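You operate a simulated robot arm through the tools that you are given. There is no shell and no other tool. Be economical: measure what you need, move in short steps, check, and stop when the job is done.

Carry out the task below with a simulated two-armed robot. There is one attempt and no reset: what you move stays moved.

## Task
Put the blue spool on the top of the grey bench. Put the grey parcel on the top of the grey bench away on the bench top beside the hoop stand. Put the roll labelled "150" from the top of the brown plate on the bench top before the green chest. Stack the brass block that says "border" from the top of the blue bench on top of the brass block marked "plain". Take the teal spool and leave it on top of the brown tape roll. Shut the wooden drawer. Take the teal cone from the back corner of the sewing table and leave it on top of the thick blue book. Take the grey square box and leave it on top of the square red book. Pull the dark hinged door open. Any order will do. Set down upright: roll, teal cone.

The check looks at the end state, three seconds after you hand in, the way a careful person would. Anything else that was tipped, shoved, dropped, spilled or broken makes it a failure.

## Robot
Two 7-joint arms with two-finger grippers on one trunk, on a base that drives. Base frame: it is fixed to the floor where the robot stands at the start and does not move with it; the origin is under the middle of the robot, x ahead of it, y to its left, z up. Units: m, rad, N and s.
The left shoulder is at the start at [0.039, 0.17, 1.123], the right one opposite. With the tool pointing down near the work surface each hand reaches from about 0.18 to 0.66 m from the robot's upright axis, wherever it stands, measured 20 degrees to its own side. Places, roughly: bench top before the green chest (26x20 cm) [-3.04, 2.12, 0.8]; bench top beside the hoop stand (17x32 cm) [-1.84, 2.16, 0.8]; blue spool (5x5x3 cm) [0.5, 0, 0.8]; brass block [3.75, -1.5, 0.75]; brown tape roll (7x7x4 cm) [0.4, -1.4, 0.8]; dark hinged door [-0.3, -4.2, 0.4]; grey parcel (15x7x6 cm) [2, 2.3, 0.8]; grey square box (7x7x5 cm) [-7.4, -3.2, 0.8]; red roll, teal roll [1.5, 2.25, 0.75]; square red book (14x12x3 cm) [-7.4, -2.9, 0.8]; teal cone (7x7x12 cm) [-0.9, -5.7, 0.8]; teal spool (5x5x3 cm) [4.2, -3.3, 0.8]; thick blue book (13x18x4 cm) [-2.8, -4.4, 0.9]; top of the grey bench [1.8, 2.4, 0.8]; wooden drawer [-0.4, -5.5, 0.7]. Payload 2.69 kg a hand.
The tool frame of a hand sits at the grasp point between the pads (the TCP): z along the fingers, y along the line on which they close. The tips reach 0.02 m beyond it. The gripper opens to 0.1 m. The gripper's body begins 0.063 m behind the TCP.
Orientation is that of the tool frame in the base frame, as a unit quaternion [x, y, z, w]. With the fingers straight down and closing along the base's y, the tool's x points along the base's -x, its y along +y and its z along -z.

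## Interface
- The arms move only by the tool send_rows. It takes "left_increments", "right_increments" or both (then of equal length, played together; a hand with none holds still); each is a list of rows, each a list of 3 entries, a list of its own where there are three numbers: the gripper command, from -1 (shut) to 1 (fully open), values between in proportion, then the shift along the tool's x, y, z in m, then the turn, a rotation vector about the tool's x, y, z in degrees. In form: [[gripper, [x, y, z], [rx, ry, rz]], ...]. A call has 1 to 8 rows; each row shifts and turns the commanded pose from where the row before left it, along the tool's axes as they then stand. A row lasts 0.2 s, in which the tool goes at most 0.05 m and 0.15 rad; a call with a longer step from one row to the next is refused whole, and so is a gripper value outside its range. A pose out of reach is approached as far as the arm can. The call stops where the force on the tool passes 40 N (or 10 N more than at its start, if that is more) or the arm is blocked; 0.2 s more then pass. The fingers move at their own pace (about 0.108 m/s each) and stop on an object; they squeeze with about 33 N. The grip force told is the motor's: it shows also when the fingers shut on nothing. Time passes only in rows, and 0.2 s behind the last, so rows that do not move let the fingers close. It gives the time, the measured TCP pose, the force on the tool (base axes), the opening and the grip force at its end, in the units of the frame above (readings bear some noise), with the torque about the TCP (base axes, N m) and any sound that the robot's microphone picked up.
- Cameras (640 x 400 px; columns grow to the right, rows downward): "scene" is now at [0.1792, 0.0226, 1.0458]; the picture's right is [0.21, -0.98, -0.00], its down [-0.27, -0.05, -0.96] and it looks along [0.94, 0.20, -0.28] (base axes); focal length 214 px, centre (320, 200). "left" rides on the left gripper at [0.07, 0.019, -0.099] in its tool frame; the picture's right is [-0.26, 0.97, 0.00], its down [-0.75, -0.20, -0.63] and it looks along [-0.61, -0.16, 0.78] (tool axes); focal length 230 px, centre (320, 200). "right" rides on the right gripper at [0.07, -0.019, -0.099] in its tool frame; the picture's right is [0.26, 0.97, 0.00], its down [-0.75, 0.20, -0.63] and it looks along [-0.61, 0.16, 0.78] (tool axes); focal length 230 px, centre (320, 200). There is no depth. A picture from a camera that has moved, and an enlarged one, comes with that camera's place and axes in the base frame and with its lens.
- get_image(camera): a new picture of that camera. The clock stands still meanwhile.
- lift_body(by): slides the trunk up (or, below 0, down) by that many m; the arms and the scene camera ride with it, the base frame stays. It gives what a move gives, with no picture.
- drive_base(legs): drives the robot by 1 to 6 legs, each [ahead, turn to the left] in m and rad, along the robot's own axes; the way and the turn of a leg run together, so that a leg with both is an arc; at most 1.5 m and 3.142 rad a leg. The arms and the cameras ride along, it lands a little off, and it stops where it bumps. It gives what a move gives.
- turn_head(pan, tilt): turns the head with the scene camera to pan (to the left, within 1.047 rad either way) and tilt (down, from -0.506 to 1.204), counted from straight ahead of the robot. It gives what a move gives.
- enlarge(camera, box): a new picture of the part [left, top, right, bottom] of that camera's present view, enlarged. The clock stands still meanwhile.
- close_job(): hands the job in; it is judged then, once.

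Go step by step. Nothing tells you exact positions but the pictures and the camera data: compare them with the known pose of the tool, close in by small moves and look again before you grip or let go. The budget is 483 turns and 226 pictures, counting those below and the enlarged ones. Unless the task says otherwise, let go and move clear before handing in.

The tools are called after "Call:" by a JSON object that holds its "api" and its "payload". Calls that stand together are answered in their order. send_rows: Moves the arms, as the interface text tells. Its arguments: {"type":"object","properties":{"left_increments":{"type":"array","items":{"type":"array"}},"right_increments":{"type":"array","items":{"type":"array"}}},"required":[]} The other tools are called the same way: lift_body (by) slides the trunk up or down; drive_base (legs) drives the base; turn_head (pan, tilt) turns the head that bears the scene camera; get_image (camera) takes a picture; enlarge (camera, box) takes an enlarged picture of a part of a camera's view; close_job () hands the job in.

At the start:

```text
time_s: 0.0
left_tcp_pos: [0.4517, 0.2683, 0.9973]
left_ee_rot: [0.0, 1.0, 0.001, -0.001]
left_ft_force: [0.0, -0.6, 0.2]
left_wrist_torque: [0.03, -0.05, 0.01]
left_finger_gap: 0.0998
left_gripper_force: 0.1
right_tcp_pos: [0.3541, -0.087, 1.0033]
right_ee_rot: [0.0, 1.0, 0.0, -0.001]
right_ft_force: [-0.8, 0.5, 0.1]
right_wrist_torque: [0.01, -0.02, 0.01]
right_finger_gap: 0.1003
right_gripper_force: 0.0
trunk travel left (down, up): [-0.35, 0.34]
robot x, y, heading: [0.0021, 0.0006, -0.0]
head pan, tilt: [0.211, 0.264]
```

scene: 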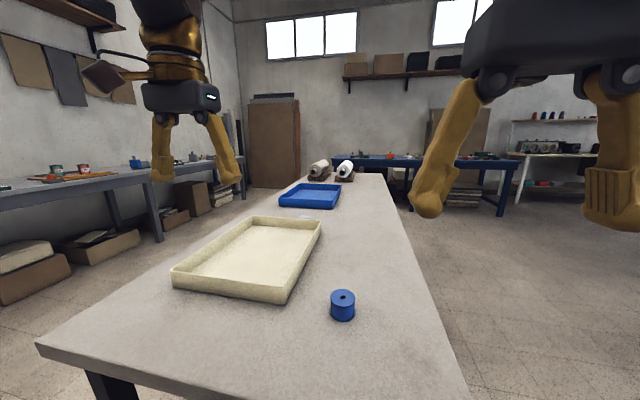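
right: 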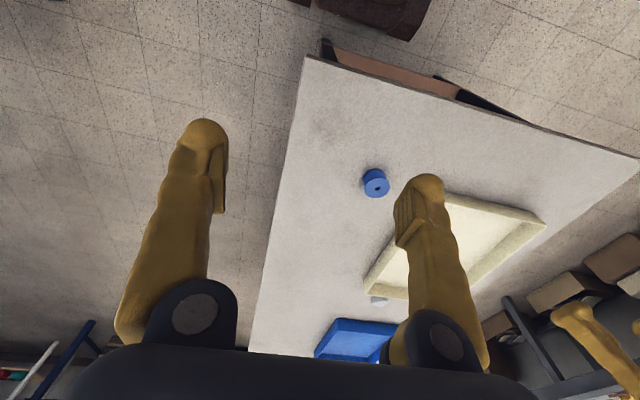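
left: 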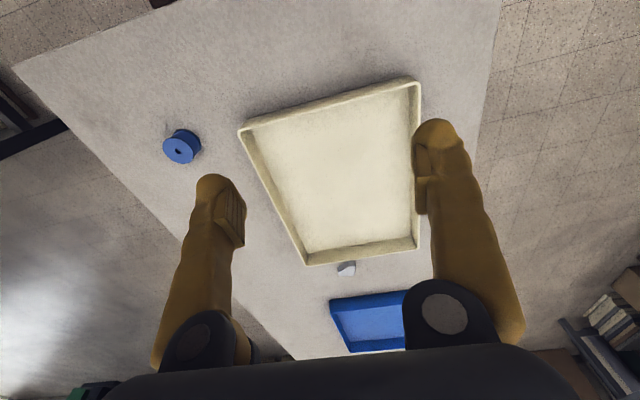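

The blue spool triangulates to about (0.484, 0.048, 0.77). I'll move the right hand above it and check.

Call:
{"api": "send_rows", "payload": {"right_increments": [[1, [-0.0325, 0.034, 0], [0, 0, 0]], [1, [-0.0325, 0.034, 0], [0, 0, 0]], [1, [-0.0325, 0.034, 0], [0, 0, 0]], [1, [-0.0325, 0.033, 0], [0, 0, 0]], [1, [0, 0, 0.045], [0, 0, 0]], [1, [0, 0, 0.045], [0, 0, 0]], [1, [0, 0, 0.02], [0, 0, 0]]]}}

Call:
{"api": "get_image", "payload": {"camera": "right"}}

Call:
{"api": "get_image", "payload": {"camera": "scene"}}

```text
time_s: 1.8
left_tcp_pos: [0.4163, 0.2681, 1.0135]
left_ee_rot: [0.0, 1.0, 0.0, 0.019]
left_ft_force: [-1.0, 0.8, 1.0]
left_wrist_torque: [0.02, -0.12, -0.01]
left_finger_gap: 0.0999
left_gripper_force: 0.1
right_tcp_pos: [0.478, 0.0252, 0.9352]
right_ee_rot: [0.041, 0.998, 0.036, 0.023]
right_ft_force: [-1.0, -0.3, 0.3]
right_wrist_torque: [0.0, -0.09, -0.02]
right_finger_gap: 0.0998
right_gripper_force: 0.1
trunk travel left (down, up): [-0.35, 0.34]
robot x, y, heading: [-0.0014, -0.0014, 0.005]
head pan, tilt: [0.211, 0.264]
stopped in row 7 (right hand): the arm was blocked; the commanded pose is now the measured one
```

```text
222 pictures are left
camera right: at [0.4034, 0.0071, 1.0293], right [-0.18, 0.98, 0.06], down [0.74, 0.09, 0.67], along [0.65, 0.16, -0.74], focal length 230 px, centre (320, 200)
```

right: 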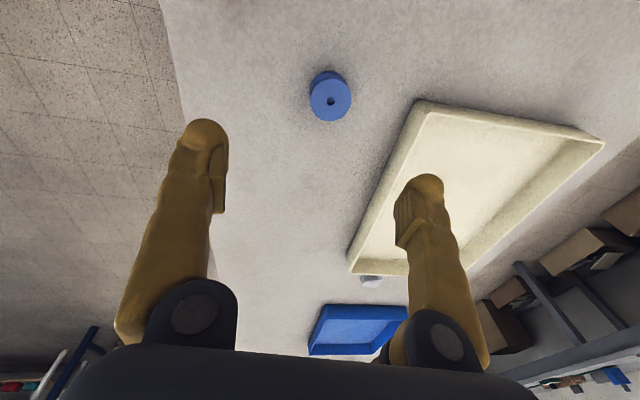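

```text
221 pictures are left
camera scene: at [0.1754, 0.0222, 1.0466], right [0.21, -0.98, 0.0], down [-0.27, -0.05, -0.96], along [0.94, 0.2, -0.27], focal length 214 px, centre (320, 200)
```

scene: 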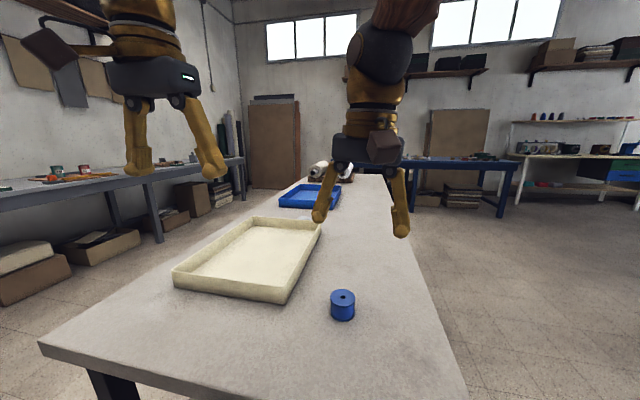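

The arms bumped at the elbows since I crossed over to the other side. I'll back the right hand off to its own side, then turn the base so that the spool lies on the right.

Call:
{"api": "send_rows", "payload": {"right_increments": [[1, [0, -0.03, -0.03], [0, 0, 0]], [1, [0.02, -0.04, -0.02], [4.1, 2.6, -4.7]], [1, [0.03, -0.035, -0.01], [0, 0, 0]], [1, [0, -0.035, 0], [0, 0, 0]]]}}

Call:
{"api": "drive_base", "payload": {"legs": [[0, 0.45]]}}

Call:
{"api": "get_image", "payload": {"camera": "right"}}

```text
time_s: 2.8
left_tcp_pos: [0.4216, 0.269, 1.0105]
left_ee_rot: [0.0, 1.0, 0.0, 0.015]
left_ft_force: [-0.4, 0.1, -0.2]
left_wrist_torque: [0.0, 0.03, 0.01]
left_finger_gap: 0.0999
left_gripper_force: 0.0
right_tcp_pos: [0.4252, -0.1126, 0.9857]
right_ee_rot: [-0.004, 1.0, -0.003, -0.003]
right_ft_force: [-0.6, 0.6, 0.3]
right_wrist_torque: [-0.03, 0.03, 0.0]
right_finger_gap: 0.1002
right_gripper_force: 0.1
trunk travel left (down, up): [-0.35, 0.34]
robot x, y, heading: [0.0048, 0.003, -0.001]
head pan, tilt: [0.211, 0.264]
```

```text
time_s: 4.7
left_tcp_pos: [0.2285, 0.4062, 1.0266]
left_ee_rot: [-0.221, 0.975, 0.008, 0.034]
left_ft_force: [-1.5, -0.5, 0.9]
left_wrist_torque: [0.04, -0.1, -0.01]
left_finger_gap: 0.1003
left_gripper_force: 0.0
right_tcp_pos: [0.3965, 0.0655, 1.0021]
right_ee_rot: [-0.224, 0.974, 0.0, 0.018]
right_ft_force: [-0.6, -0.2, -0.1]
right_wrist_torque: [0.06, -0.07, -0.04]
right_finger_gap: 0.1002
right_gripper_force: 0.1
trunk travel left (down, up): [-0.35, 0.34]
robot x, y, heading: [0.0026, -0.0037, 0.443]
head pan, tilt: [0.211, 0.264]
stopped in leg 1: the robot was blocked; the commanded pose is now the measured one
```

```text
220 pictures are left
camera right: at [0.3392, 0.0178, 1.0989], right [-0.65, 0.76, -0.02], down [0.56, 0.5, 0.65], along [0.5, 0.42, -0.76], focal length 230 px, centre (320, 200)
```

right: 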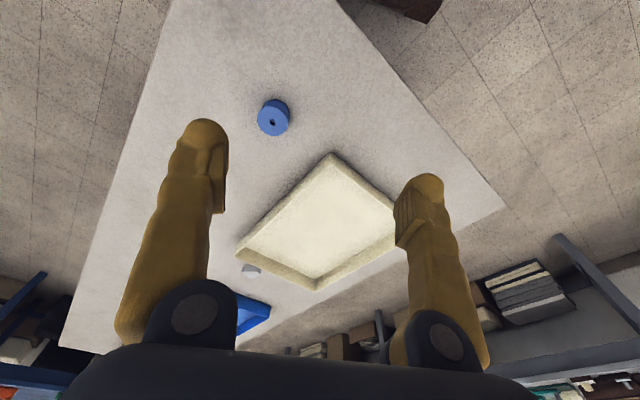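

The spool is confirmed at about (0.483, 0.047). Something nudged the robot at the end of the turn, so I check the scene view before I reach.

Call:
{"api": "get_image", "payload": {"camera": "scene"}}

Call:
{"api": "get_image", "payload": {"camera": "left"}}

```text
219 pictures are left
camera scene: at [0.1469, 0.0929, 1.0471], right [0.61, -0.79, 0.0], down [-0.22, -0.16, -0.96], along [0.76, 0.59, -0.27], focal length 214 px, centre (320, 200)
```

scene: 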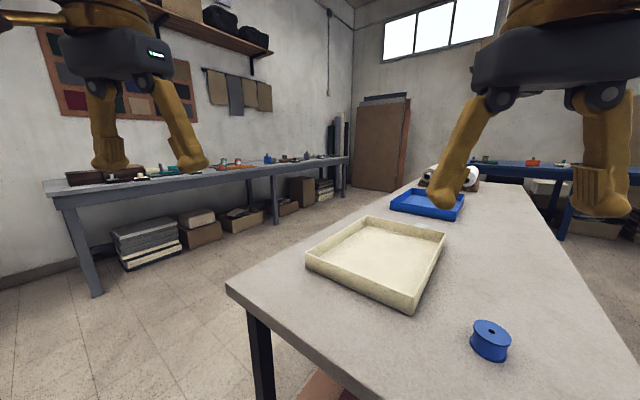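

```text
218 pictures are left
camera left: at [0.151, 0.3902, 1.1217], right [-0.18, 0.98, 0.02], down [0.72, 0.12, 0.68], along [0.67, 0.14, -0.73], focal length 230 px, centre (320, 200)
```

left: 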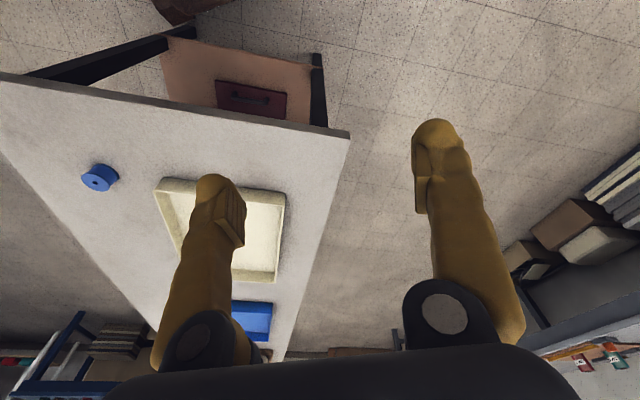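

Arms look free. I'll move the right hand over the spool and part-way down.

Call:
{"api": "send_rows", "payload": {"right_increments": [[1, [-0.035, -0.026, 0], [0, 2, 0]], [1, [-0.035, -0.027, 0], [0, 0, 0]], [1, [0, 0, 0.045], [0, 0, 0]], [1, [0, 0, 0.045], [0, 0, 0]], [1, [0, 0, 0.04], [0, 0, 0]]]}}

Call:
{"api": "get_image", "payload": {"camera": "right"}}

```text
time_s: 5.9
left_tcp_pos: [0.2356, 0.4101, 1.0235]
left_ee_rot: [-0.222, 0.975, 0.005, 0.031]
left_ft_force: [0.4, 0.5, 0.1]
left_wrist_torque: [-0.03, -0.01, -0.04]
left_finger_gap: 0.1001
left_gripper_force: 0.0
right_tcp_pos: [0.4876, 0.0499, 0.8692]
right_ee_rot: [-0.224, 0.975, -0.006, -0.003]
right_ft_force: [0.8, 1.1, -0.9]
right_wrist_torque: [-0.03, 0.01, -0.01]
right_finger_gap: 0.1
right_gripper_force: 0.0
trunk travel left (down, up): [-0.35, 0.34]
robot x, y, heading: [-0.0001, 0.0007, 0.447]
head pan, tilt: [0.211, 0.264]
```

```text
217 pictures are left
camera right: at [0.4351, 0.0049, 0.9687], right [-0.65, 0.76, -0.01], down [0.59, 0.52, 0.62], along [0.47, 0.4, -0.78], focal length 230 px, centre (320, 200)
```

right: 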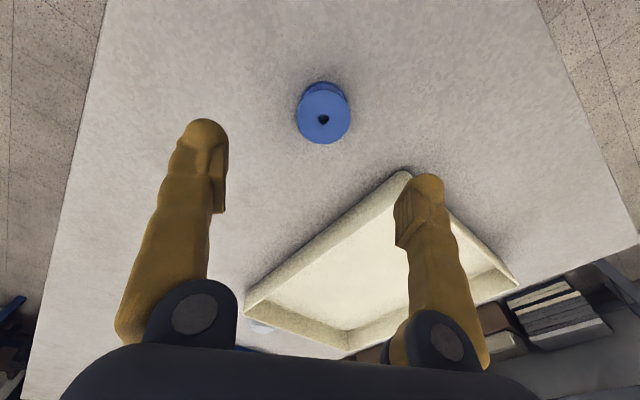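

The spool is centred to within 1 cm. I'll lower the hand, close and lift.

Call:
{"api": "send_rows", "payload": {"right_increments": [[0.6, [0.007, 0, 0.03], [0, 0, 0]], [0.6, [0, 0, 0.03], [0, 0, 0]], [0.6, [0, 0, 0.028], [0, 0, 0]], [-1, [0, 0, 0], [0, 0, 0]], [-1, [0, 0, 0], [0, 0, 0]], [-1, [0, 0, 0], [0, 0, 0]]]}}

Call:
{"api": "get_image", "payload": {"camera": "right"}}

```text
time_s: 7.3
left_tcp_pos: [0.2339, 0.4092, 1.0231]
left_ee_rot: [-0.222, 0.975, 0.006, 0.032]
left_ft_force: [0.3, -0.6, -0.3]
left_wrist_torque: [0.03, 0.06, -0.01]
left_finger_gap: 0.1
left_gripper_force: 0.0
right_tcp_pos: [0.4817, 0.0476, 0.7818]
right_ee_rot: [-0.225, 0.974, -0.005, -0.004]
right_ft_force: [-0.2, 0.2, -0.5]
right_wrist_torque: [0.03, -0.02, -0.01]
right_finger_gap: 0.0394
right_gripper_force: 33.5
trunk travel left (down, up): [-0.35, 0.34]
robot x, y, heading: [0.0011, -0.0024, 0.444]
head pan, tilt: [0.211, 0.264]
```

```text
216 pictures are left
camera right: at [0.4283, 0.0014, 0.8819], right [-0.65, 0.76, -0.01], down [0.59, 0.52, 0.62], along [0.47, 0.4, -0.78], focal length 230 px, centre (320, 200)
```

right: 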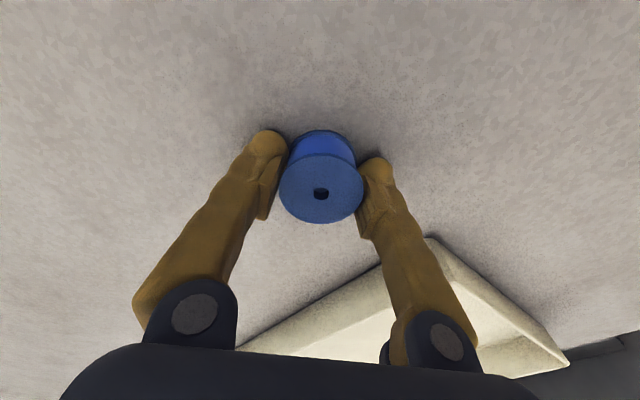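

Gripped. I'll lift, then drive left around the table into the aisle in front of the grey bench.

Call:
{"api": "send_rows", "payload": {"right_increments": [[-1, [0, 0, -0.045], [0, 0, 0]], [-1, [0, 0, -0.045], [0, 0, 0]], [-1, [0, 0, -0.045], [0, 0, 0]], [-1, [0.03, 0, -0.035], [0, 0, 0]], [-1, [0.03, 0, -0.03], [0, 0, 0]]]}}

Call:
{"api": "drive_base", "payload": {"legs": [[0, 1.127], [1.15, 0], [0, -1.571], [1.5, 0]]}}

Call:
{"api": "turn_head", "payload": {"pan": 0.7, "tilt": 0.35}}

Call:
{"api": "get_image", "payload": {"camera": "scene"}}

```text
time_s: 8.5
left_tcp_pos: [0.2347, 0.4083, 1.0243]
left_ee_rot: [-0.222, 0.975, 0.006, 0.031]
left_ft_force: [0.3, 0.6, -0.2]
left_wrist_torque: [0.07, 0.0, 0.01]
left_finger_gap: 0.1001
left_gripper_force: 0.0
right_tcp_pos: [0.4284, 0.0221, 0.9827]
right_ee_rot: [-0.225, 0.974, -0.004, -0.004]
right_ft_force: [0.7, 0.7, 0.0]
right_wrist_torque: [0.02, -0.03, 0.01]
right_finger_gap: 0.0388
right_gripper_force: 33.3
trunk travel left (down, up): [-0.35, 0.34]
robot x, y, heading: [0.0027, -0.0006, 0.451]
head pan, tilt: [0.211, 0.264]
```

```text
time_s: 9.5
left_tcp_pos: [0.1973, 0.4117, 1.0291]
left_ee_rot: [-0.244, 0.969, 0.007, 0.037]
left_ft_force: [-0.6, -0.3, 1.2]
left_wrist_torque: [0.01, -0.08, 0.03]
left_finger_gap: 0.1001
left_gripper_force: 0.0
right_tcp_pos: [0.4128, 0.0349, 0.9873]
right_ee_rot: [-0.247, 0.969, -0.005, 0.004]
right_ft_force: [-0.4, -0.1, -0.1]
right_wrist_torque: [0.05, -0.06, 0.02]
right_finger_gap: 0.039
right_gripper_force: 33.7
trunk travel left (down, up): [-0.35, 0.34]
robot x, y, heading: [-0.005, -0.0035, 0.477]
head pan, tilt: [0.211, 0.264]
stopped in leg 1: the robot was blocked; the commanded pose is now the measured one
```

```text
time_s: 10.4
left_tcp_pos: [0.1951, 0.4099, 1.0296]
left_ee_rot: [-0.244, 0.969, 0.009, 0.039]
left_ft_force: [0.4, -0.3, -0.2]
left_wrist_torque: [0.03, 0.01, -0.02]
left_finger_gap: 0.1
left_gripper_force: 0.0
right_tcp_pos: [0.4094, 0.0321, 0.9884]
right_ee_rot: [-0.248, 0.969, -0.003, 0.004]
right_ft_force: [-0.6, -0.5, -0.5]
right_wrist_torque: [0.01, -0.01, 0.01]
right_finger_gap: 0.0392
right_gripper_force: 33.0
trunk travel left (down, up): [-0.35, 0.34]
robot x, y, heading: [-0.0051, -0.0063, 0.476]
head pan, tilt: [0.7, 0.351]
```

```text
215 pictures are left
camera scene: at [0.1049, 0.1225, 1.0388], right [0.92, -0.39, -0.01], down [-0.14, -0.32, -0.94], along [0.36, 0.86, -0.35], focal length 214 px, centre (320, 200)
```

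scene: 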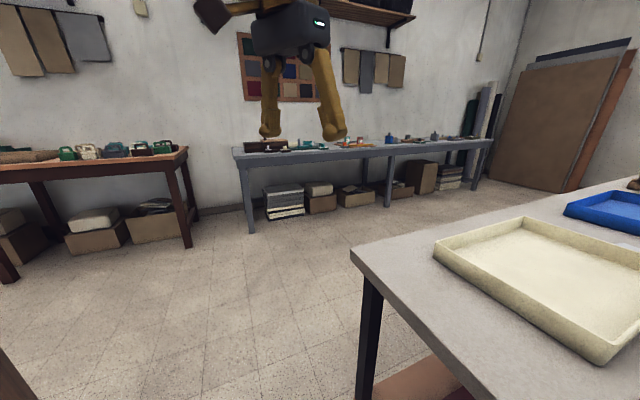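

The turn was blocked by something; there is a brown thing at lower left near the robot. I'll look further to the left.

Call:
{"api": "turn_head", "payload": {"pan": 1.04, "tilt": 0.7}}

Call:
{"api": "get_image", "payload": {"camera": "scene"}}

Call:
{"api": "turn_head", "payload": {"pan": -0.5, "tilt": 1.1}}

Call:
{"api": "get_image", "payload": {"camera": "scene"}}

```text
time_s: 11.3
left_tcp_pos: [0.195, 0.4105, 1.0299]
left_ee_rot: [-0.244, 0.969, 0.008, 0.039]
left_ft_force: [-0.1, 0.8, -0.1]
left_wrist_torque: [0.02, 0.0, 0.02]
left_finger_gap: 0.1001
left_gripper_force: 0.1
right_tcp_pos: [0.4102, 0.0327, 0.9883]
right_ee_rot: [-0.248, 0.969, -0.003, 0.005]
right_ft_force: [0.8, 0.4, -0.5]
right_wrist_torque: [-0.01, 0.01, -0.01]
right_finger_gap: 0.039
right_gripper_force: 32.9
trunk travel left (down, up): [-0.35, 0.34]
robot x, y, heading: [-0.0031, -0.0054, 0.473]
head pan, tilt: [1.04, 0.7]
```

```text
214 pictures are left
camera scene: at [0.0734, 0.1215, 1.0078], right [1.0, -0.06, -0.01], down [-0.04, -0.65, -0.76], along [0.04, 0.76, -0.65], focal length 214 px, centre (320, 200)
```

scene: 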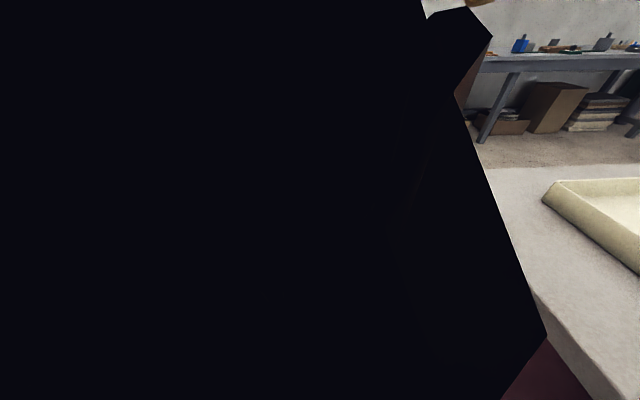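

```text
time_s: 12.9
left_tcp_pos: [0.1958, 0.4102, 1.0284]
left_ee_rot: [-0.244, 0.969, 0.009, 0.039]
left_ft_force: [0.6, -0.7, 0.3]
left_wrist_torque: [-0.01, 0.03, -0.01]
left_finger_gap: 0.1001
left_gripper_force: 0.2
right_tcp_pos: [0.4103, 0.0339, 0.9887]
right_ee_rot: [-0.248, 0.969, -0.003, 0.004]
right_ft_force: [0.9, -0.1, 0.2]
right_wrist_torque: [-0.01, 0.0, 0.02]
right_finger_gap: 0.0388
right_gripper_force: 33.0
trunk travel left (down, up): [-0.35, 0.34]
robot x, y, heading: [-0.0068, -0.0033, 0.473]
head pan, tilt: [-0.499, 1.1]
```

```text
213 pictures are left
camera scene: at [0.1312, 0.035, 0.9777], right [-0.02, -1.0, 0.01], down [-0.9, 0.02, -0.44], along [0.44, -0.02, -0.9], focal length 214 px, centre (320, 200)
```

scene: 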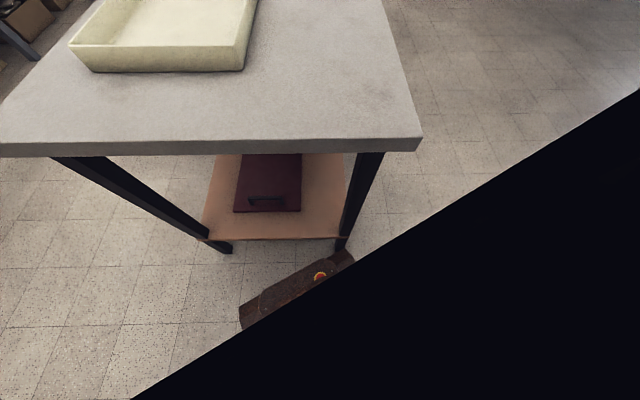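

The base's front corner is against the table leg. I'll back off 0.2 m, then turn.

Call:
{"api": "drive_base", "payload": {"legs": [[-0.2, 0], [0, 1.098], [1.2, 0]]}}

Call:
{"api": "turn_head", "payload": {"pan": -0.6, "tilt": 0.4}}

Call:
{"api": "get_image", "payload": {"camera": "scene"}}

```text
time_s: 22.9
left_tcp_pos: [-0.4915, 1.4463, 1.0298]
left_ee_rot: [0.725, -0.688, -0.028, -0.028]
left_ft_force: [0.8, 0.1, -0.6]
left_wrist_torque: [-0.01, -0.01, 0.0]
left_finger_gap: 0.0997
left_gripper_force: 0.1
right_tcp_pos: [-0.0592, 1.478, 0.9875]
right_ee_rot: [0.728, -0.686, 0.001, -0.006]
right_ft_force: [-0.6, 0.9, -0.7]
right_wrist_torque: [-0.01, 0.05, 0.02]
right_finger_gap: 0.0389
right_gripper_force: 34.0
trunk travel left (down, up): [-0.35, 0.34]
robot x, y, heading: [-0.2039, 1.0876, 1.609]
head pan, tilt: [-0.499, 1.1]
```

```text
time_s: 24.0
left_tcp_pos: [-0.4905, 1.4245, 1.0261]
left_ee_rot: [0.725, -0.688, -0.024, -0.023]
left_ft_force: [0.2, 0.0, -0.2]
left_wrist_torque: [0.01, -0.01, -0.02]
left_finger_gap: 0.1
left_gripper_force: 0.0
right_tcp_pos: [-0.0584, 1.4627, 0.994]
right_ee_rot: [0.727, -0.686, -0.005, -0.011]
right_ft_force: [0.6, -1.0, -0.9]
right_wrist_torque: [-0.02, -0.01, 0.05]
right_finger_gap: 0.0389
right_gripper_force: 32.8
trunk travel left (down, up): [-0.35, 0.34]
robot x, y, heading: [-0.1997, 1.0874, 1.603]
head pan, tilt: [-0.6, 0.4]
```

```text
212 pictures are left
camera scene: at [-0.1555, 1.2556, 1.0335], right [0.84, -0.54, 0.01], down [-0.21, -0.34, -0.92], along [0.49, 0.77, -0.4], focal length 214 px, centre (320, 200)
```

scene: 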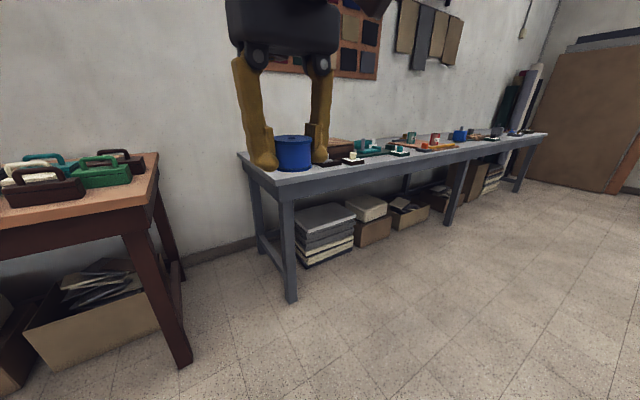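

The grey bench runs along the wall with the items on it. I'll drive along the aisle to about x = 1.75 and face the bench.

Call:
{"api": "drive_base", "payload": {"legs": [[0, -1.603], [1.5, 0], [0.45, 0], [0, 1.571]]}}

Call:
{"api": "turn_head", "payload": {"pan": 0, "tilt": 0.4}}

Call:
{"api": "get_image", "payload": {"camera": "scene"}}

```text
time_s: 25.9
left_tcp_pos: [-0.3655, 1.4614, 1.0057]
left_ee_rot: [-0.589, 0.808, -0.003, -0.003]
left_ft_force: [0.6, -0.4, -0.1]
left_wrist_torque: [0.1, 0.0, 0.02]
left_finger_gap: 0.0998
left_gripper_force: 0.0
right_tcp_pos: [0.0566, 1.3527, 1.0065]
right_ee_rot: [-0.591, 0.806, 0.014, 0.027]
right_ft_force: [0.6, -1.6, -0.5]
right_wrist_torque: [0.07, 0.02, 0.0]
right_finger_gap: 0.0391
right_gripper_force: 33.2
trunk travel left (down, up): [-0.35, 0.34]
robot x, y, heading: [-0.2049, 1.0858, 1.243]
head pan, tilt: [-0.6, 0.4]
stopped in leg 1: the robot was blocked; the commanded pose is now the measured one
```

```text
time_s: 26.9
left_tcp_pos: [-0.3652, 1.4669, 1.0053]
left_ee_rot: [-0.588, 0.809, -0.003, -0.003]
left_ft_force: [0.4, -0.2, -0.1]
left_wrist_torque: [0.0, 0.01, 0.03]
left_finger_gap: 0.1
left_gripper_force: 0.1
right_tcp_pos: [0.0574, 1.357, 1.0042]
right_ee_rot: [-0.591, 0.806, 0.011, 0.026]
right_ft_force: [0.5, 0.5, 0.0]
right_wrist_torque: [-0.03, 0.03, -0.01]
right_finger_gap: 0.0392
right_gripper_force: 33.0
trunk travel left (down, up): [-0.35, 0.34]
robot x, y, heading: [-0.2012, 1.0896, 1.241]
head pan, tilt: [0.0, 0.4]
```

```text
211 pictures are left
camera scene: at [-0.1447, 1.2612, 1.0332], right [0.95, -0.32, 0.0], down [-0.13, -0.38, -0.91], along [0.3, 0.86, -0.4], focal length 214 px, centre (320, 200)
```

scene: 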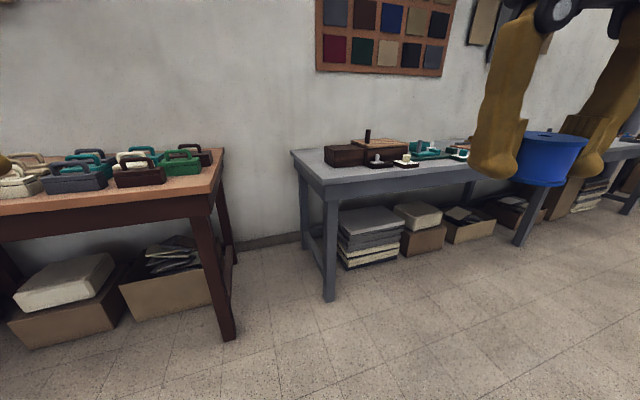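

Turning right got blocked. I'll look toward the right side for the obstacle.

Call:
{"api": "turn_head", "payload": {"pan": -0.9, "tilt": 0.6}}

Call:
{"api": "get_image", "payload": {"camera": "scene"}}

Call:
{"api": "get_image", "payload": {"camera": "right"}}

```text
time_s: 28.1
left_tcp_pos: [-0.3642, 1.4669, 1.0049]
left_ee_rot: [-0.588, 0.808, -0.003, -0.004]
left_ft_force: [-0.8, -0.3, -0.3]
left_wrist_torque: [0.01, 0.03, -0.01]
left_finger_gap: 0.0996
left_gripper_force: 0.0
right_tcp_pos: [0.0569, 1.3574, 1.0046]
right_ee_rot: [-0.591, 0.806, 0.011, 0.025]
right_ft_force: [0.0, 0.0, 0.1]
right_wrist_torque: [0.02, -0.01, -0.03]
right_finger_gap: 0.0392
right_gripper_force: 33.3
trunk travel left (down, up): [-0.35, 0.34]
robot x, y, heading: [-0.2042, 1.0902, 1.244]
head pan, tilt: [-0.901, 0.6]
```

```text
210 pictures are left
camera scene: at [-0.0915, 1.2028, 1.0157], right [0.34, -0.94, 0.01], down [-0.54, -0.2, -0.82], along [0.77, 0.27, -0.57], focal length 214 px, centre (320, 200)
```

scene: 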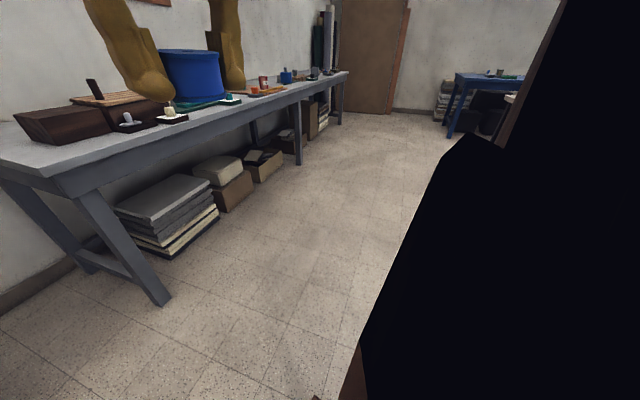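

```text
209 pictures are left
camera right: at [0.0515, 1.281, 1.1001], right [-1.0, 0.05, -0.03], down [0.02, 0.74, 0.67], along [0.05, 0.67, -0.74], focal length 230 px, centre (320, 200)
```

right: 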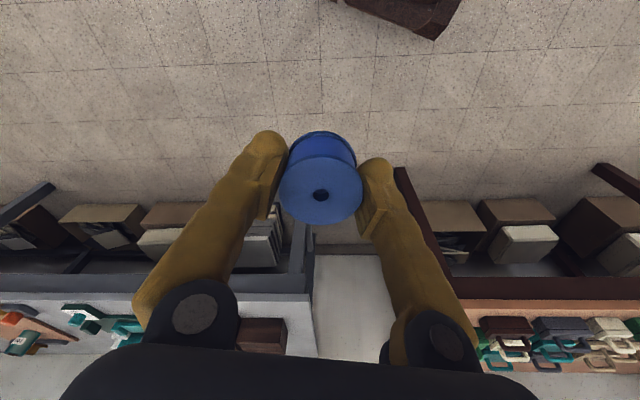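

Nothing visible stands in the way on the right. I'll try again with smaller turns.

Call:
{"api": "drive_base", "payload": {"legs": [[0, -0.3]]}}

```text
time_s: 28.9
left_tcp_pos: [-0.3638, 1.4311, 0.9957]
left_ee_rot: [-0.573, 0.819, -0.016, -0.022]
left_ft_force: [0.3, 0.0, -1.4]
left_wrist_torque: [0.09, -0.03, 0.01]
left_finger_gap: 0.1
left_gripper_force: 0.0
right_tcp_pos: [0.0528, 1.3048, 0.9942]
right_ee_rot: [-0.574, 0.819, -0.001, 0.009]
right_ft_force: [0.0, -1.1, -0.1]
right_wrist_torque: [0.04, -0.01, 0.01]
right_finger_gap: 0.0392
right_gripper_force: 32.9
trunk travel left (down, up): [-0.35, 0.34]
robot x, y, heading: [-0.1985, 1.0894, 1.198]
head pan, tilt: [-0.901, 0.6]
stopped in leg 1: the robot was blocked; the commanded pose is now the measured one
```

Still blocked. Perhaps something stands behind; I'll edge forward while turning, and look to the left side.

Call:
{"api": "drive_base", "payload": {"legs": [[0.2, 0], [0, -0.4]]}}

Call:
{"api": "turn_head", "payload": {"pan": 0.9, "tilt": 0.6}}

Call:
{"api": "get_image", "payload": {"camera": "scene"}}

```text
time_s: 31.0
left_tcp_pos: [-0.2869, 1.6209, 0.998]
left_ee_rot: [-0.55, 0.835, -0.004, -0.025]
left_ft_force: [-0.8, 0.3, 0.7]
left_wrist_torque: [0.0, -0.04, 0.01]
left_finger_gap: 0.1002
left_gripper_force: 0.1
right_tcp_pos: [0.1178, 1.4561, 0.9904]
right_ee_rot: [-0.561, 0.827, -0.002, -0.011]
right_ft_force: [-1.1, 0.2, 0.9]
right_wrist_torque: [-0.04, -0.02, -0.01]
right_finger_gap: 0.0393
right_gripper_force: 32.9
trunk travel left (down, up): [-0.35, 0.34]
robot x, y, heading: [-0.1291, 1.2797, 1.16]
head pan, tilt: [-0.901, 0.6]
stopped in leg 2: the robot was blocked; the commanded pose is now the measured one
```

```text
time_s: 32.8
left_tcp_pos: [-0.2862, 1.6189, 0.9988]
left_ee_rot: [-0.55, 0.835, -0.004, -0.025]
left_ft_force: [-0.3, -0.7, 0.6]
left_wrist_torque: [0.0, 0.01, 0.02]
left_finger_gap: 0.1002
left_gripper_force: 0.0
right_tcp_pos: [0.1196, 1.4562, 0.9908]
right_ee_rot: [-0.561, 0.828, -0.002, -0.01]
right_ft_force: [-0.7, 0.1, -0.4]
right_wrist_torque: [0.01, -0.01, 0.01]
right_finger_gap: 0.0393
right_gripper_force: 33.2
trunk travel left (down, up): [-0.35, 0.34]
robot x, y, heading: [-0.1272, 1.2786, 1.161]
head pan, tilt: [0.901, 0.6]
```

```text
208 pictures are left
camera scene: at [-0.1357, 1.442, 1.0156], right [0.88, 0.47, -0.01], down [0.26, -0.51, -0.82], along [-0.39, 0.72, -0.57], focal length 214 px, centre (320, 200)
```

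scene: 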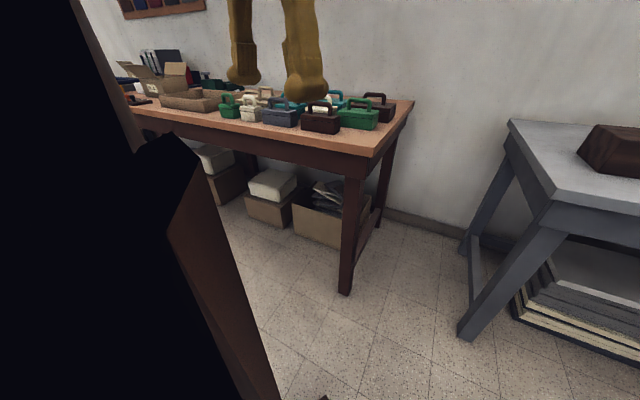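

I see no outside obstacle, but both hands have been pushed back close to the body, so this may be the arms against the trunk. I'll extend both hands forward and out, then retry.

Call:
{"api": "send_rows", "payload": {"right_increments": [[-1, [-0.03, -0.03, 0], [0, 0, 0]], [-1, [-0.03, -0.03, 0], [0, 0, 0]], [-1, [-0.035, -0.03, 0], [0, 0, -1.5]], [-1, [-0.04, 0, 0], [0, 0, 0]], [-1, [-0.04, 0, 0], [0, 0, 0]]], "left_increments": [[1, [-0.03, 0, 0], [0, 0, 0]], [1, [-0.03, 0, 0], [0, 0, 0]], [1, [-0.035, 0, 0], [0, 0, 0]], [1, [-0.04, 0, 0], [0, 0, 0]], [1, [-0.04, 0, 0], [0, 0, 0]]]}}

Call:
{"api": "drive_base", "payload": {"legs": [[0, -0.3]]}}

```text
time_s: 34.0
left_tcp_pos: [-0.2237, 1.7732, 0.9983]
left_ee_rot: [-0.558, 0.83, -0.006, -0.014]
left_ft_force: [0.3, 0.0, -0.2]
left_wrist_torque: [-0.02, 0.0, 0.0]
left_finger_gap: 0.1001
left_gripper_force: 0.1
right_tcp_pos: [0.2699, 1.5973, 1.0058]
right_ee_rot: [-0.573, 0.819, 0.013, 0.014]
right_ft_force: [0.0, 1.5, -0.7]
right_wrist_torque: [-0.05, 0.0, -0.02]
right_finger_gap: 0.0392
right_gripper_force: 32.8
trunk travel left (down, up): [-0.35, 0.34]
robot x, y, heading: [-0.1277, 1.2787, 1.162]
head pan, tilt: [0.901, 0.6]
```

```text
time_s: 34.8
left_tcp_pos: [-0.2143, 1.7416, 1.0149]
left_ee_rot: [-0.538, 0.843, 0.006, 0.001]
left_ft_force: [-0.8, -1.1, 0.7]
left_wrist_torque: [0.12, -0.03, 0.01]
left_finger_gap: 0.0999
left_gripper_force: 0.1
right_tcp_pos: [0.2671, 1.5415, 1.0229]
right_ee_rot: [-0.552, 0.833, 0.024, 0.027]
right_ft_force: [-1.1, -1.1, 0.3]
right_wrist_torque: [0.07, -0.05, -0.01]
right_finger_gap: 0.039
right_gripper_force: 33.3
trunk travel left (down, up): [-0.35, 0.34]
robot x, y, heading: [-0.1273, 1.2798, 1.117]
head pan, tilt: [0.901, 0.6]
stopped in leg 1: the robot was blocked; the commanded pose is now the measured one
```

Still blocked after a tiny angle. I'll test whether a left turn is free, to tell an obstacle from anything else.

Call:
{"api": "drive_base", "payload": {"legs": [[0, 0.5]]}}

Call:
{"api": "turn_head", "payload": {"pan": -1.04, "tilt": 0.9}}

Call:
{"api": "get_image", "payload": {"camera": "scene"}}

```text
time_s: 36.7
left_tcp_pos: [-0.4291, 1.6471, 1.0095]
left_ee_rot: [0.733, -0.68, -0.004, 0.003]
left_ft_force: [-0.3, 0.3, -0.6]
left_wrist_torque: [0.0, 0.0, -0.02]
left_finger_gap: 0.1
left_gripper_force: 0.1
right_tcp_pos: [0.0888, 1.7088, 1.0194]
right_ee_rot: [0.744, -0.667, -0.028, -0.018]
right_ft_force: [-0.3, 0.7, 0.5]
right_wrist_torque: [-0.01, -0.01, 0.03]
right_finger_gap: 0.0393
right_gripper_force: 33.3
trunk travel left (down, up): [-0.35, 0.34]
robot x, y, heading: [-0.1273, 1.2785, 1.626]
head pan, tilt: [0.901, 0.6]
```

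```text
time_s: 38.6
left_tcp_pos: [-0.4285, 1.6318, 1.017]
left_ee_rot: [0.733, -0.68, -0.009, -0.003]
left_ft_force: [-0.1, 0.2, -0.4]
left_wrist_torque: [0.02, -0.01, -0.01]
left_finger_gap: 0.1001
left_gripper_force: 0.0
right_tcp_pos: [0.0878, 1.6916, 1.0263]
right_ee_rot: [0.744, -0.667, -0.033, -0.023]
right_ft_force: [0.1, 0.3, -0.1]
right_wrist_torque: [-0.01, 0.01, 0.01]
right_finger_gap: 0.0389
right_gripper_force: 32.5
trunk travel left (down, up): [-0.35, 0.34]
robot x, y, heading: [-0.1279, 1.2814, 1.629]
head pan, tilt: [-1.04, 0.901]
```

```text
207 pictures are left
camera scene: at [-0.0684, 1.4127, 0.9912], right [0.55, -0.83, 0.01], down [-0.65, -0.44, -0.61], along [0.52, 0.33, -0.79], focal length 214 px, centre (320, 200)
```

scene: 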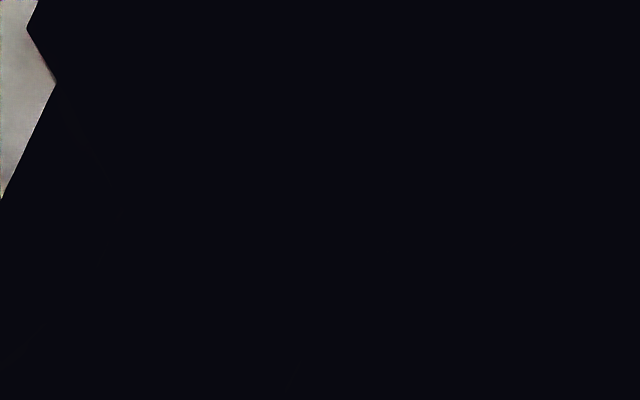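

Left turns are free, right turns are not. I'll yaw the left wrist so its camera looks to the left and behind.

Call:
{"api": "send_rows", "payload": {"left_increments": [[1, [0, 0, 0], [0, 0, -8.5]], [1, [0, 0, 0], [0, 0, -8.5]], [1, [0, 0, 0], [0, 0, -8.5]], [1, [0, 0, 0], [0, 0, -8.5]], [1, [0, 0, 0], [0, 0, -8.5]], [1, [0, 0, 0], [0, 0, -8.5]], [1, [0, 0, 0], [0, 0, -8.5]], [1, [0, 0, 0], [0, 0, -8.5]]]}}

Call:
{"api": "get_image", "payload": {"camera": "left"}}

```text
time_s: 40.4
left_tcp_pos: [-0.427, 1.6324, 1.0167]
left_ee_rot: [0.988, -0.153, -0.006, -0.008]
left_ft_force: [-0.4, 0.5, -0.7]
left_wrist_torque: [-0.02, 0.0, -0.03]
left_finger_gap: 0.0999
left_gripper_force: 0.0
right_tcp_pos: [0.0892, 1.6921, 1.027]
right_ee_rot: [0.744, -0.667, -0.034, -0.024]
right_ft_force: [-0.2, 0.9, -0.1]
right_wrist_torque: [-0.03, -0.03, 0.0]
right_finger_gap: 0.0392
right_gripper_force: 33.3
trunk travel left (down, up): [-0.35, 0.34]
robot x, y, heading: [-0.1225, 1.2848, 1.629]
head pan, tilt: [-1.04, 0.901]
```

```text
206 pictures are left
camera left: at [-0.3663, 1.5912, 1.1156], right [-0.54, -0.84, -0.01], down [-0.65, 0.41, 0.64], along [-0.54, 0.35, -0.77], focal length 230 px, centre (320, 200)
```

left: 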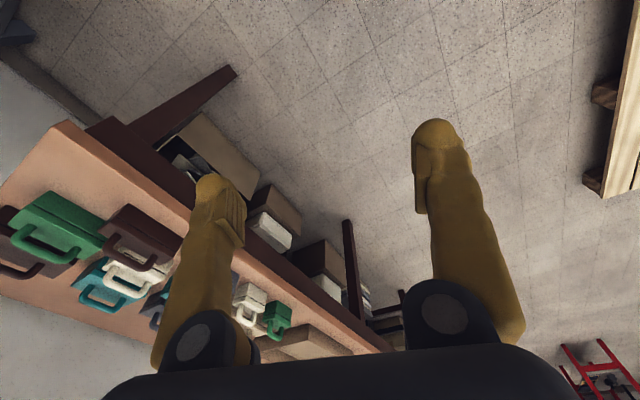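

There's a pallet on the left, but too far away to touch. I'll look right and back with the right hand's camera too.

Call:
{"api": "send_rows", "payload": {"right_increments": [[-1, [0, 0, 0], [0, 0, 8.5]], [-1, [0, 0, 0], [0, 0, 8.5]], [-1, [0, 0, 0], [0, 0, 8.5]], [-1, [0, 0, 0], [0, 0, 8.5]], [-1, [0, 0, 0], [0, 0, 8.5]], [-1, [0, 0, 0], [0, 0, 8.5]], [-1, [0, 0, 0], [0, 0, 8.5]], [-1, [0, 0, 0], [0, 0, 8.5]]], "left_increments": [[1, [0, 0, 0], [0, 0, 8.5]], [1, [0, 0, 0], [0, 0, 8.5]], [1, [0, 0, 0], [0, 0, 8.5]], [1, [0, 0, 0], [0, 0, 8.5]], [1, [0, 0, 0], [0, 0, 8.5]], [1, [0, 0, 0], [0, 0, 8.5]], [1, [0, 0, 0], [0, 0, 8.5]], [1, [0, 0, 0], [0, 0, 8.5]]]}}

Call:
{"api": "get_image", "payload": {"camera": "right"}}

```text
time_s: 42.2
left_tcp_pos: [-0.4286, 1.6313, 1.0165]
left_ee_rot: [0.733, -0.681, -0.009, -0.004]
left_ft_force: [1.2, -0.2, -0.2]
left_wrist_torque: [0.0, -0.01, -0.01]
left_finger_gap: 0.1
left_gripper_force: 0.1
right_tcp_pos: [0.0886, 1.692, 1.0263]
right_ee_rot: [-0.244, 0.969, 0.042, 0.001]
right_ft_force: [-0.8, 0.3, -0.3]
right_wrist_torque: [0.0, 0.03, -0.01]
right_finger_gap: 0.0393
right_gripper_force: 33.0
trunk travel left (down, up): [-0.35, 0.34]
robot x, y, heading: [-0.1301, 1.2801, 1.627]
head pan, tilt: [-1.04, 0.901]
```

```text
205 pictures are left
camera right: at [0.0382, 1.636, 1.122], right [-0.68, 0.73, 0.07], down [0.58, 0.48, 0.66], along [0.45, 0.49, -0.75], focal length 230 px, centre (320, 200)
```

right: 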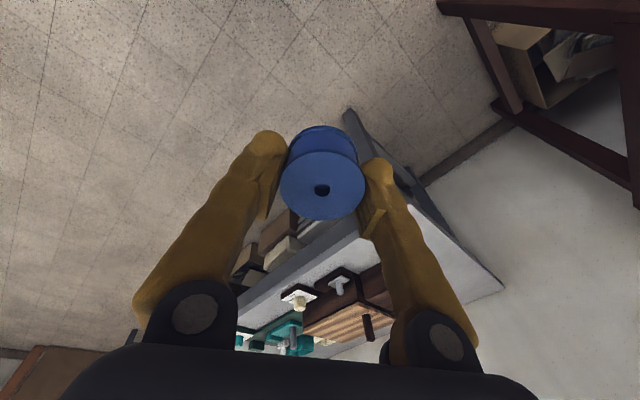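

Nothing in view on the right either. I'll straighten the right wrist, back up 0.3 m and try the right turn once more from there.

Call:
{"api": "send_rows", "payload": {"right_increments": [[-1, [0, 0, 0], [0, 0, -8.5]], [-1, [0, 0, 0], [0, 0, -8.5]], [-1, [0, 0, 0], [0, 0, -8.5]], [-1, [0, 0, 0], [0, 0, -8.5]], [-1, [0, 0, 0], [0, 0, -8.5]], [-1, [0, 0, 0], [0, 0, -8.5]], [-1, [0, 0, 0], [0, 0, -8.5]], [-1, [0, 0, 0], [0, 0, -8.5]]]}}

Call:
{"api": "drive_base", "payload": {"legs": [[-0.25, 0], [0, -0.8]]}}

```text
time_s: 44.0
left_tcp_pos: [-0.4282, 1.63, 1.0168]
left_ee_rot: [0.733, -0.681, -0.009, -0.003]
left_ft_force: [-0.8, -0.3, 0.3]
left_wrist_torque: [-0.02, 0.0, 0.0]
left_finger_gap: 0.1001
left_gripper_force: 0.1
right_tcp_pos: [0.0882, 1.6919, 1.0252]
right_ee_rot: [0.746, -0.665, -0.034, -0.023]
right_ft_force: [-0.3, -0.2, -0.5]
right_wrist_torque: [0.02, -0.01, 0.01]
right_finger_gap: 0.0392
right_gripper_force: 32.8
trunk travel left (down, up): [-0.35, 0.34]
robot x, y, heading: [-0.1292, 1.2793, 1.625]
head pan, tilt: [-1.04, 0.901]
```

```text
time_s: 48.0
left_tcp_pos: [-0.0683, 1.4872, 1.0166]
left_ee_rot: [-0.406, 0.914, 0.008, 0.007]
left_ft_force: [0.3, 0.5, -0.2]
left_wrist_torque: [0.02, 0.0, 0.05]
left_finger_gap: 0.1002
left_gripper_force: 0.0
right_tcp_pos: [0.3342, 1.1573, 1.0256]
right_ee_rot: [-0.422, 0.906, 0.022, 0.036]
right_ft_force: [0.4, -0.4, -0.2]
right_wrist_torque: [-0.03, -0.01, -0.01]
right_finger_gap: 0.0394
right_gripper_force: 33.2
trunk travel left (down, up): [-0.35, 0.34]
robot x, y, heading: [-0.1184, 1.0325, 0.822]
head pan, tilt: [-1.04, 0.901]
```

This time the right turn worked. Continuing along the aisle.

Call:
{"api": "drive_base", "payload": {"legs": [[0, -0.822], [1.5, 0], [0.35, 0], [0, 1.571]]}}

Call:
{"api": "turn_head", "payload": {"pan": 0, "tilt": 0.4}}

Call:
{"api": "get_image", "payload": {"camera": "scene"}}

```text
time_s: 63.5
left_tcp_pos: [1.471, 1.3356, 1.0229]
left_ee_rot: [0.708, -0.706, -0.014, -0.009]
left_ft_force: [0.2, 0.4, -0.5]
left_wrist_torque: [-0.02, 0.0, 0.03]
left_finger_gap: 0.0999
left_gripper_force: 0.1
right_tcp_pos: [1.991, 1.3611, 1.032]
right_ee_rot: [0.72, -0.692, -0.039, -0.031]
right_ft_force: [0.5, 0.3, 0.5]
right_wrist_torque: [0.01, -0.02, -0.01]
right_finger_gap: 0.0388
right_gripper_force: 33.5
trunk travel left (down, up): [-0.35, 0.34]
robot x, y, heading: [1.7502, 0.986, 1.556]
head pan, tilt: [-1.04, 0.901]
```

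```text
time_s: 64.8
left_tcp_pos: [1.4716, 1.3187, 1.0194]
left_ee_rot: [0.709, -0.706, -0.01, -0.005]
left_ft_force: [0.5, 0.6, 0.1]
left_wrist_torque: [0.03, -0.02, 0.0]
left_finger_gap: 0.0998
left_gripper_force: 0.1
right_tcp_pos: [1.9909, 1.3457, 1.0362]
right_ee_rot: [0.72, -0.692, -0.043, -0.035]
right_ft_force: [0.1, 0.7, -0.8]
right_wrist_torque: [0.01, -0.03, -0.01]
right_finger_gap: 0.0391
right_gripper_force: 32.9
trunk travel left (down, up): [-0.35, 0.34]
robot x, y, heading: [1.7537, 0.9833, 1.555]
head pan, tilt: [0.0, 0.4]
```

```text
204 pictures are left
camera scene: at [1.7547, 1.1657, 1.0331], right [1.0, -0.02, 0.0], down [-0.01, -0.41, -0.91], along [0.01, 0.91, -0.41], focal length 214 px, centre (320, 200)
```

scene: 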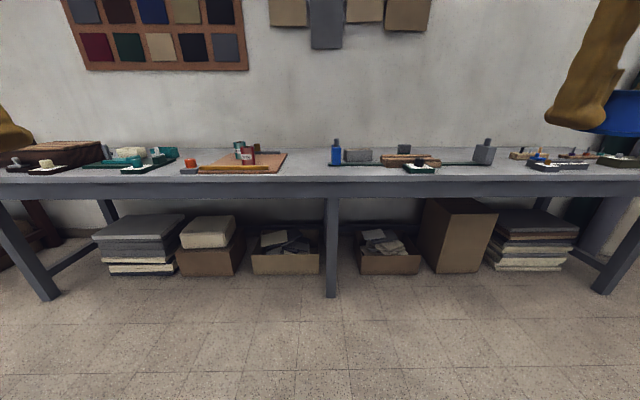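

The bench is fully in view. I'll enlarge it to identify the plate with its rolls and the parcel.

Call:
{"api": "enlarge", "payload": {"camera": "scene", "box": [160, 125, 340, 190]}}

Call:
{"api": "enlarge", "payload": {"camera": "scene", "box": [320, 125, 500, 190]}}

```text
3.56 times, centred on (250, 158) of scene
camera zoom: at [1.7547, 1.1657, 1.0331], right [1.0, -0.02, 0.0], down [-0.01, -0.41, -0.91], along [0.01, 0.91, -0.41], focal length 763 px, centre (569, 351)
```

zoom: 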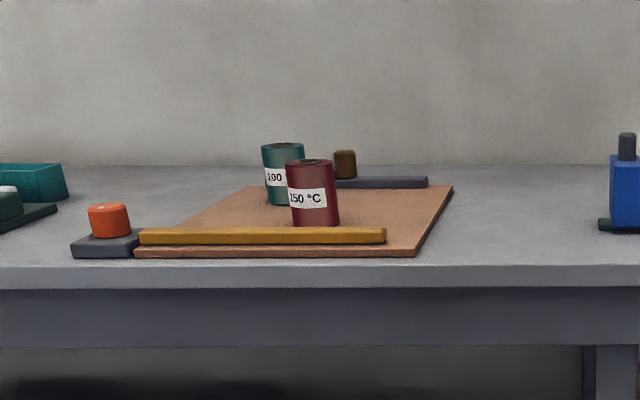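

```text
3.56 times, centred on (410, 158) of scene
camera zoom: at [1.7547, 1.1657, 1.0331], right [1.0, -0.02, 0.0], down [-0.01, -0.41, -0.91], along [0.01, 0.91, -0.41], focal length 763 px, centre (0, 351)
```

zoom: 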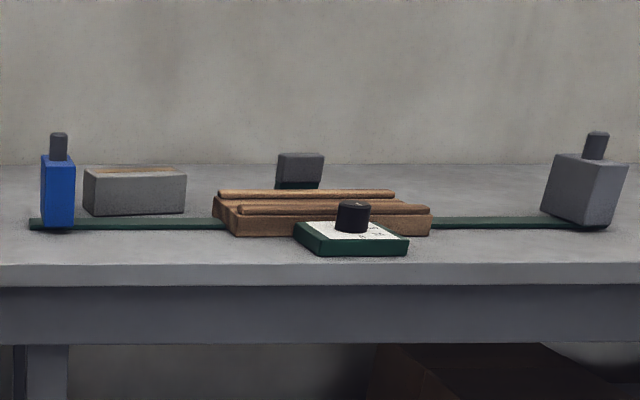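

The red roll is the "150", standing at about (1.44, 2.17). The parcel is the grey box with tape at about (1.95, 2.25). I'll approach the bench.

Call:
{"api": "drive_base", "payload": {"legs": [[0.6, 0]]}}

Call:
{"api": "turn_head", "payload": {"pan": 0, "tilt": 0.75}}

Call:
{"api": "get_image", "payload": {"camera": "scene"}}

Call:
{"api": "get_image", "payload": {"camera": "left"}}

Call:
{"api": "get_image", "payload": {"camera": "right"}}

```text
time_s: 68.2
left_tcp_pos: [1.4784, 1.9209, 1.0183]
left_ee_rot: [0.71, -0.704, -0.009, -0.004]
left_ft_force: [0.1, 1.1, 0.0]
left_wrist_torque: [-0.05, 0.01, -0.01]
left_finger_gap: 0.0999
left_gripper_force: 0.1
right_tcp_pos: [1.9986, 1.9486, 1.0354]
right_ee_rot: [0.721, -0.69, -0.043, -0.034]
right_ft_force: [0.6, -0.1, -0.4]
right_wrist_torque: [-0.03, 0.03, 0.02]
right_finger_gap: 0.0388
right_gripper_force: 33.1
trunk travel left (down, up): [-0.35, 0.34]
robot x, y, heading: [1.7596, 1.5822, 1.563]
head pan, tilt: [0.0, 0.4]
```

```text
time_s: 69.0
left_tcp_pos: [1.4775, 1.8968, 1.0064]
left_ee_rot: [0.71, -0.705, 0.006, 0.011]
left_ft_force: [0.3, -0.8, 0.3]
left_wrist_torque: [0.01, -0.01, 0.03]
left_finger_gap: 0.0999
left_gripper_force: 0.1
right_tcp_pos: [1.9981, 1.9278, 1.0223]
right_ee_rot: [0.722, -0.692, -0.027, -0.019]
right_ft_force: [0.1, -0.1, 0.3]
right_wrist_torque: [0.0, 0.02, 0.0]
right_finger_gap: 0.0391
right_gripper_force: 33.0
trunk travel left (down, up): [-0.35, 0.34]
robot x, y, heading: [1.7604, 1.589, 1.559]
head pan, tilt: [0.0, 0.75]
```

```text
201 pictures are left
camera scene: at [1.7618, 1.7582, 1.0023], right [1.0, -0.01, 0.0], down [-0.01, -0.69, -0.72], along [0.01, 0.72, -0.69], focal length 214 px, centre (320, 200)
```

scene: 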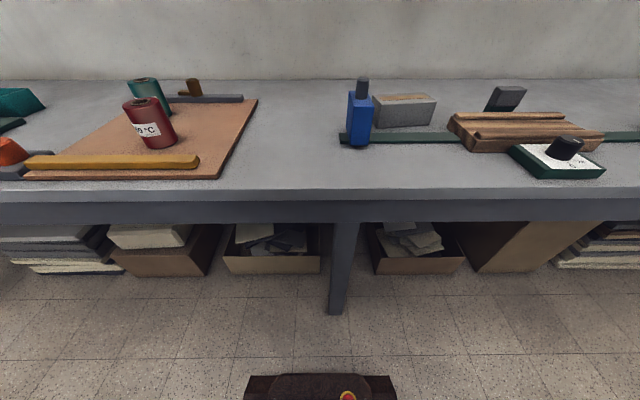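

```text
200 pictures are left
camera left: at [1.4617, 1.8304, 1.1081], right [-0.97, 0.25, 0.0], down [0.2, 0.77, 0.61], along [0.15, 0.59, -0.79], focal length 230 px, centre (320, 200)
```

left: 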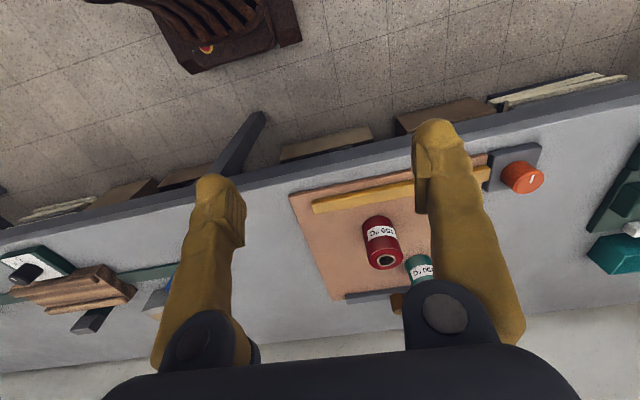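

```text
199 pictures are left
camera right: at [2.0214, 1.8522, 1.1164], right [-0.95, -0.3, -0.01], down [-0.22, 0.7, 0.68], along [-0.2, 0.65, -0.73], focal length 230 px, centre (320, 200)
```

right: 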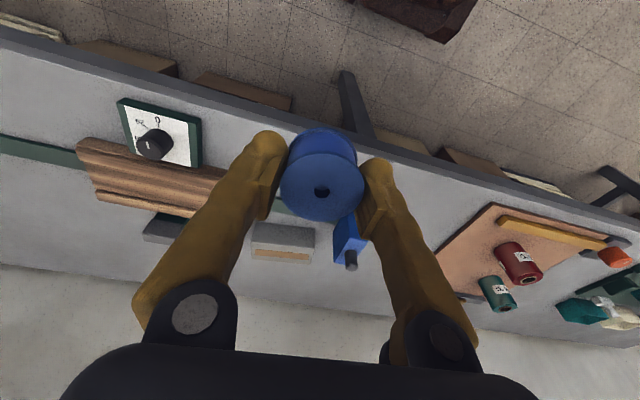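

Roll top is at about (1.432, 2.179, 0.855), parcel centre at about (1.972, 2.285), bench front edge at y≈2.0. I'll advance a bit more, then set the spool on the clear strip near (1.97, 2.09).

Call:
{"api": "drive_base", "payload": {"legs": [[0.085, 0]]}}

Call:
{"api": "send_rows", "payload": {"right_increments": [[-1, [0, 0, 0], [0, 0, 0]]]}}

```text
time_s: 70.1
left_tcp_pos: [1.478, 1.9785, 1.0208]
left_ee_rot: [0.71, -0.705, -0.011, -0.005]
left_ft_force: [0.2, 0.2, 0.2]
left_wrist_torque: [-0.01, -0.02, 0.0]
left_finger_gap: 0.1
left_gripper_force: 0.1
right_tcp_pos: [1.9982, 2.007, 1.0379]
right_ee_rot: [0.721, -0.69, -0.045, -0.037]
right_ft_force: [0.7, -0.1, 0.1]
right_wrist_torque: [-0.03, 0.0, -0.03]
right_finger_gap: 0.0392
right_gripper_force: 33.0
trunk travel left (down, up): [-0.35, 0.34]
robot x, y, heading: [1.7609, 1.668, 1.563]
head pan, tilt: [0.0, 0.75]
```

```text
time_s: 70.5
left_tcp_pos: [1.4804, 1.9805, 1.003]
left_ee_rot: [0.709, -0.705, 0.01, 0.015]
left_ft_force: [0.3, -0.4, -0.6]
left_wrist_torque: [0.04, 0.0, 0.03]
left_finger_gap: 0.1002
left_gripper_force: 0.1
right_tcp_pos: [1.9985, 2.0091, 1.0186]
right_ee_rot: [0.722, -0.692, -0.024, -0.014]
right_ft_force: [-0.7, -0.4, 0.0]
right_wrist_torque: [0.05, 0.0, 0.01]
right_finger_gap: 0.0392
right_gripper_force: 33.0
trunk travel left (down, up): [-0.35, 0.34]
robot x, y, heading: [1.7635, 1.668, 1.56]
head pan, tilt: [0.0, 0.75]
```

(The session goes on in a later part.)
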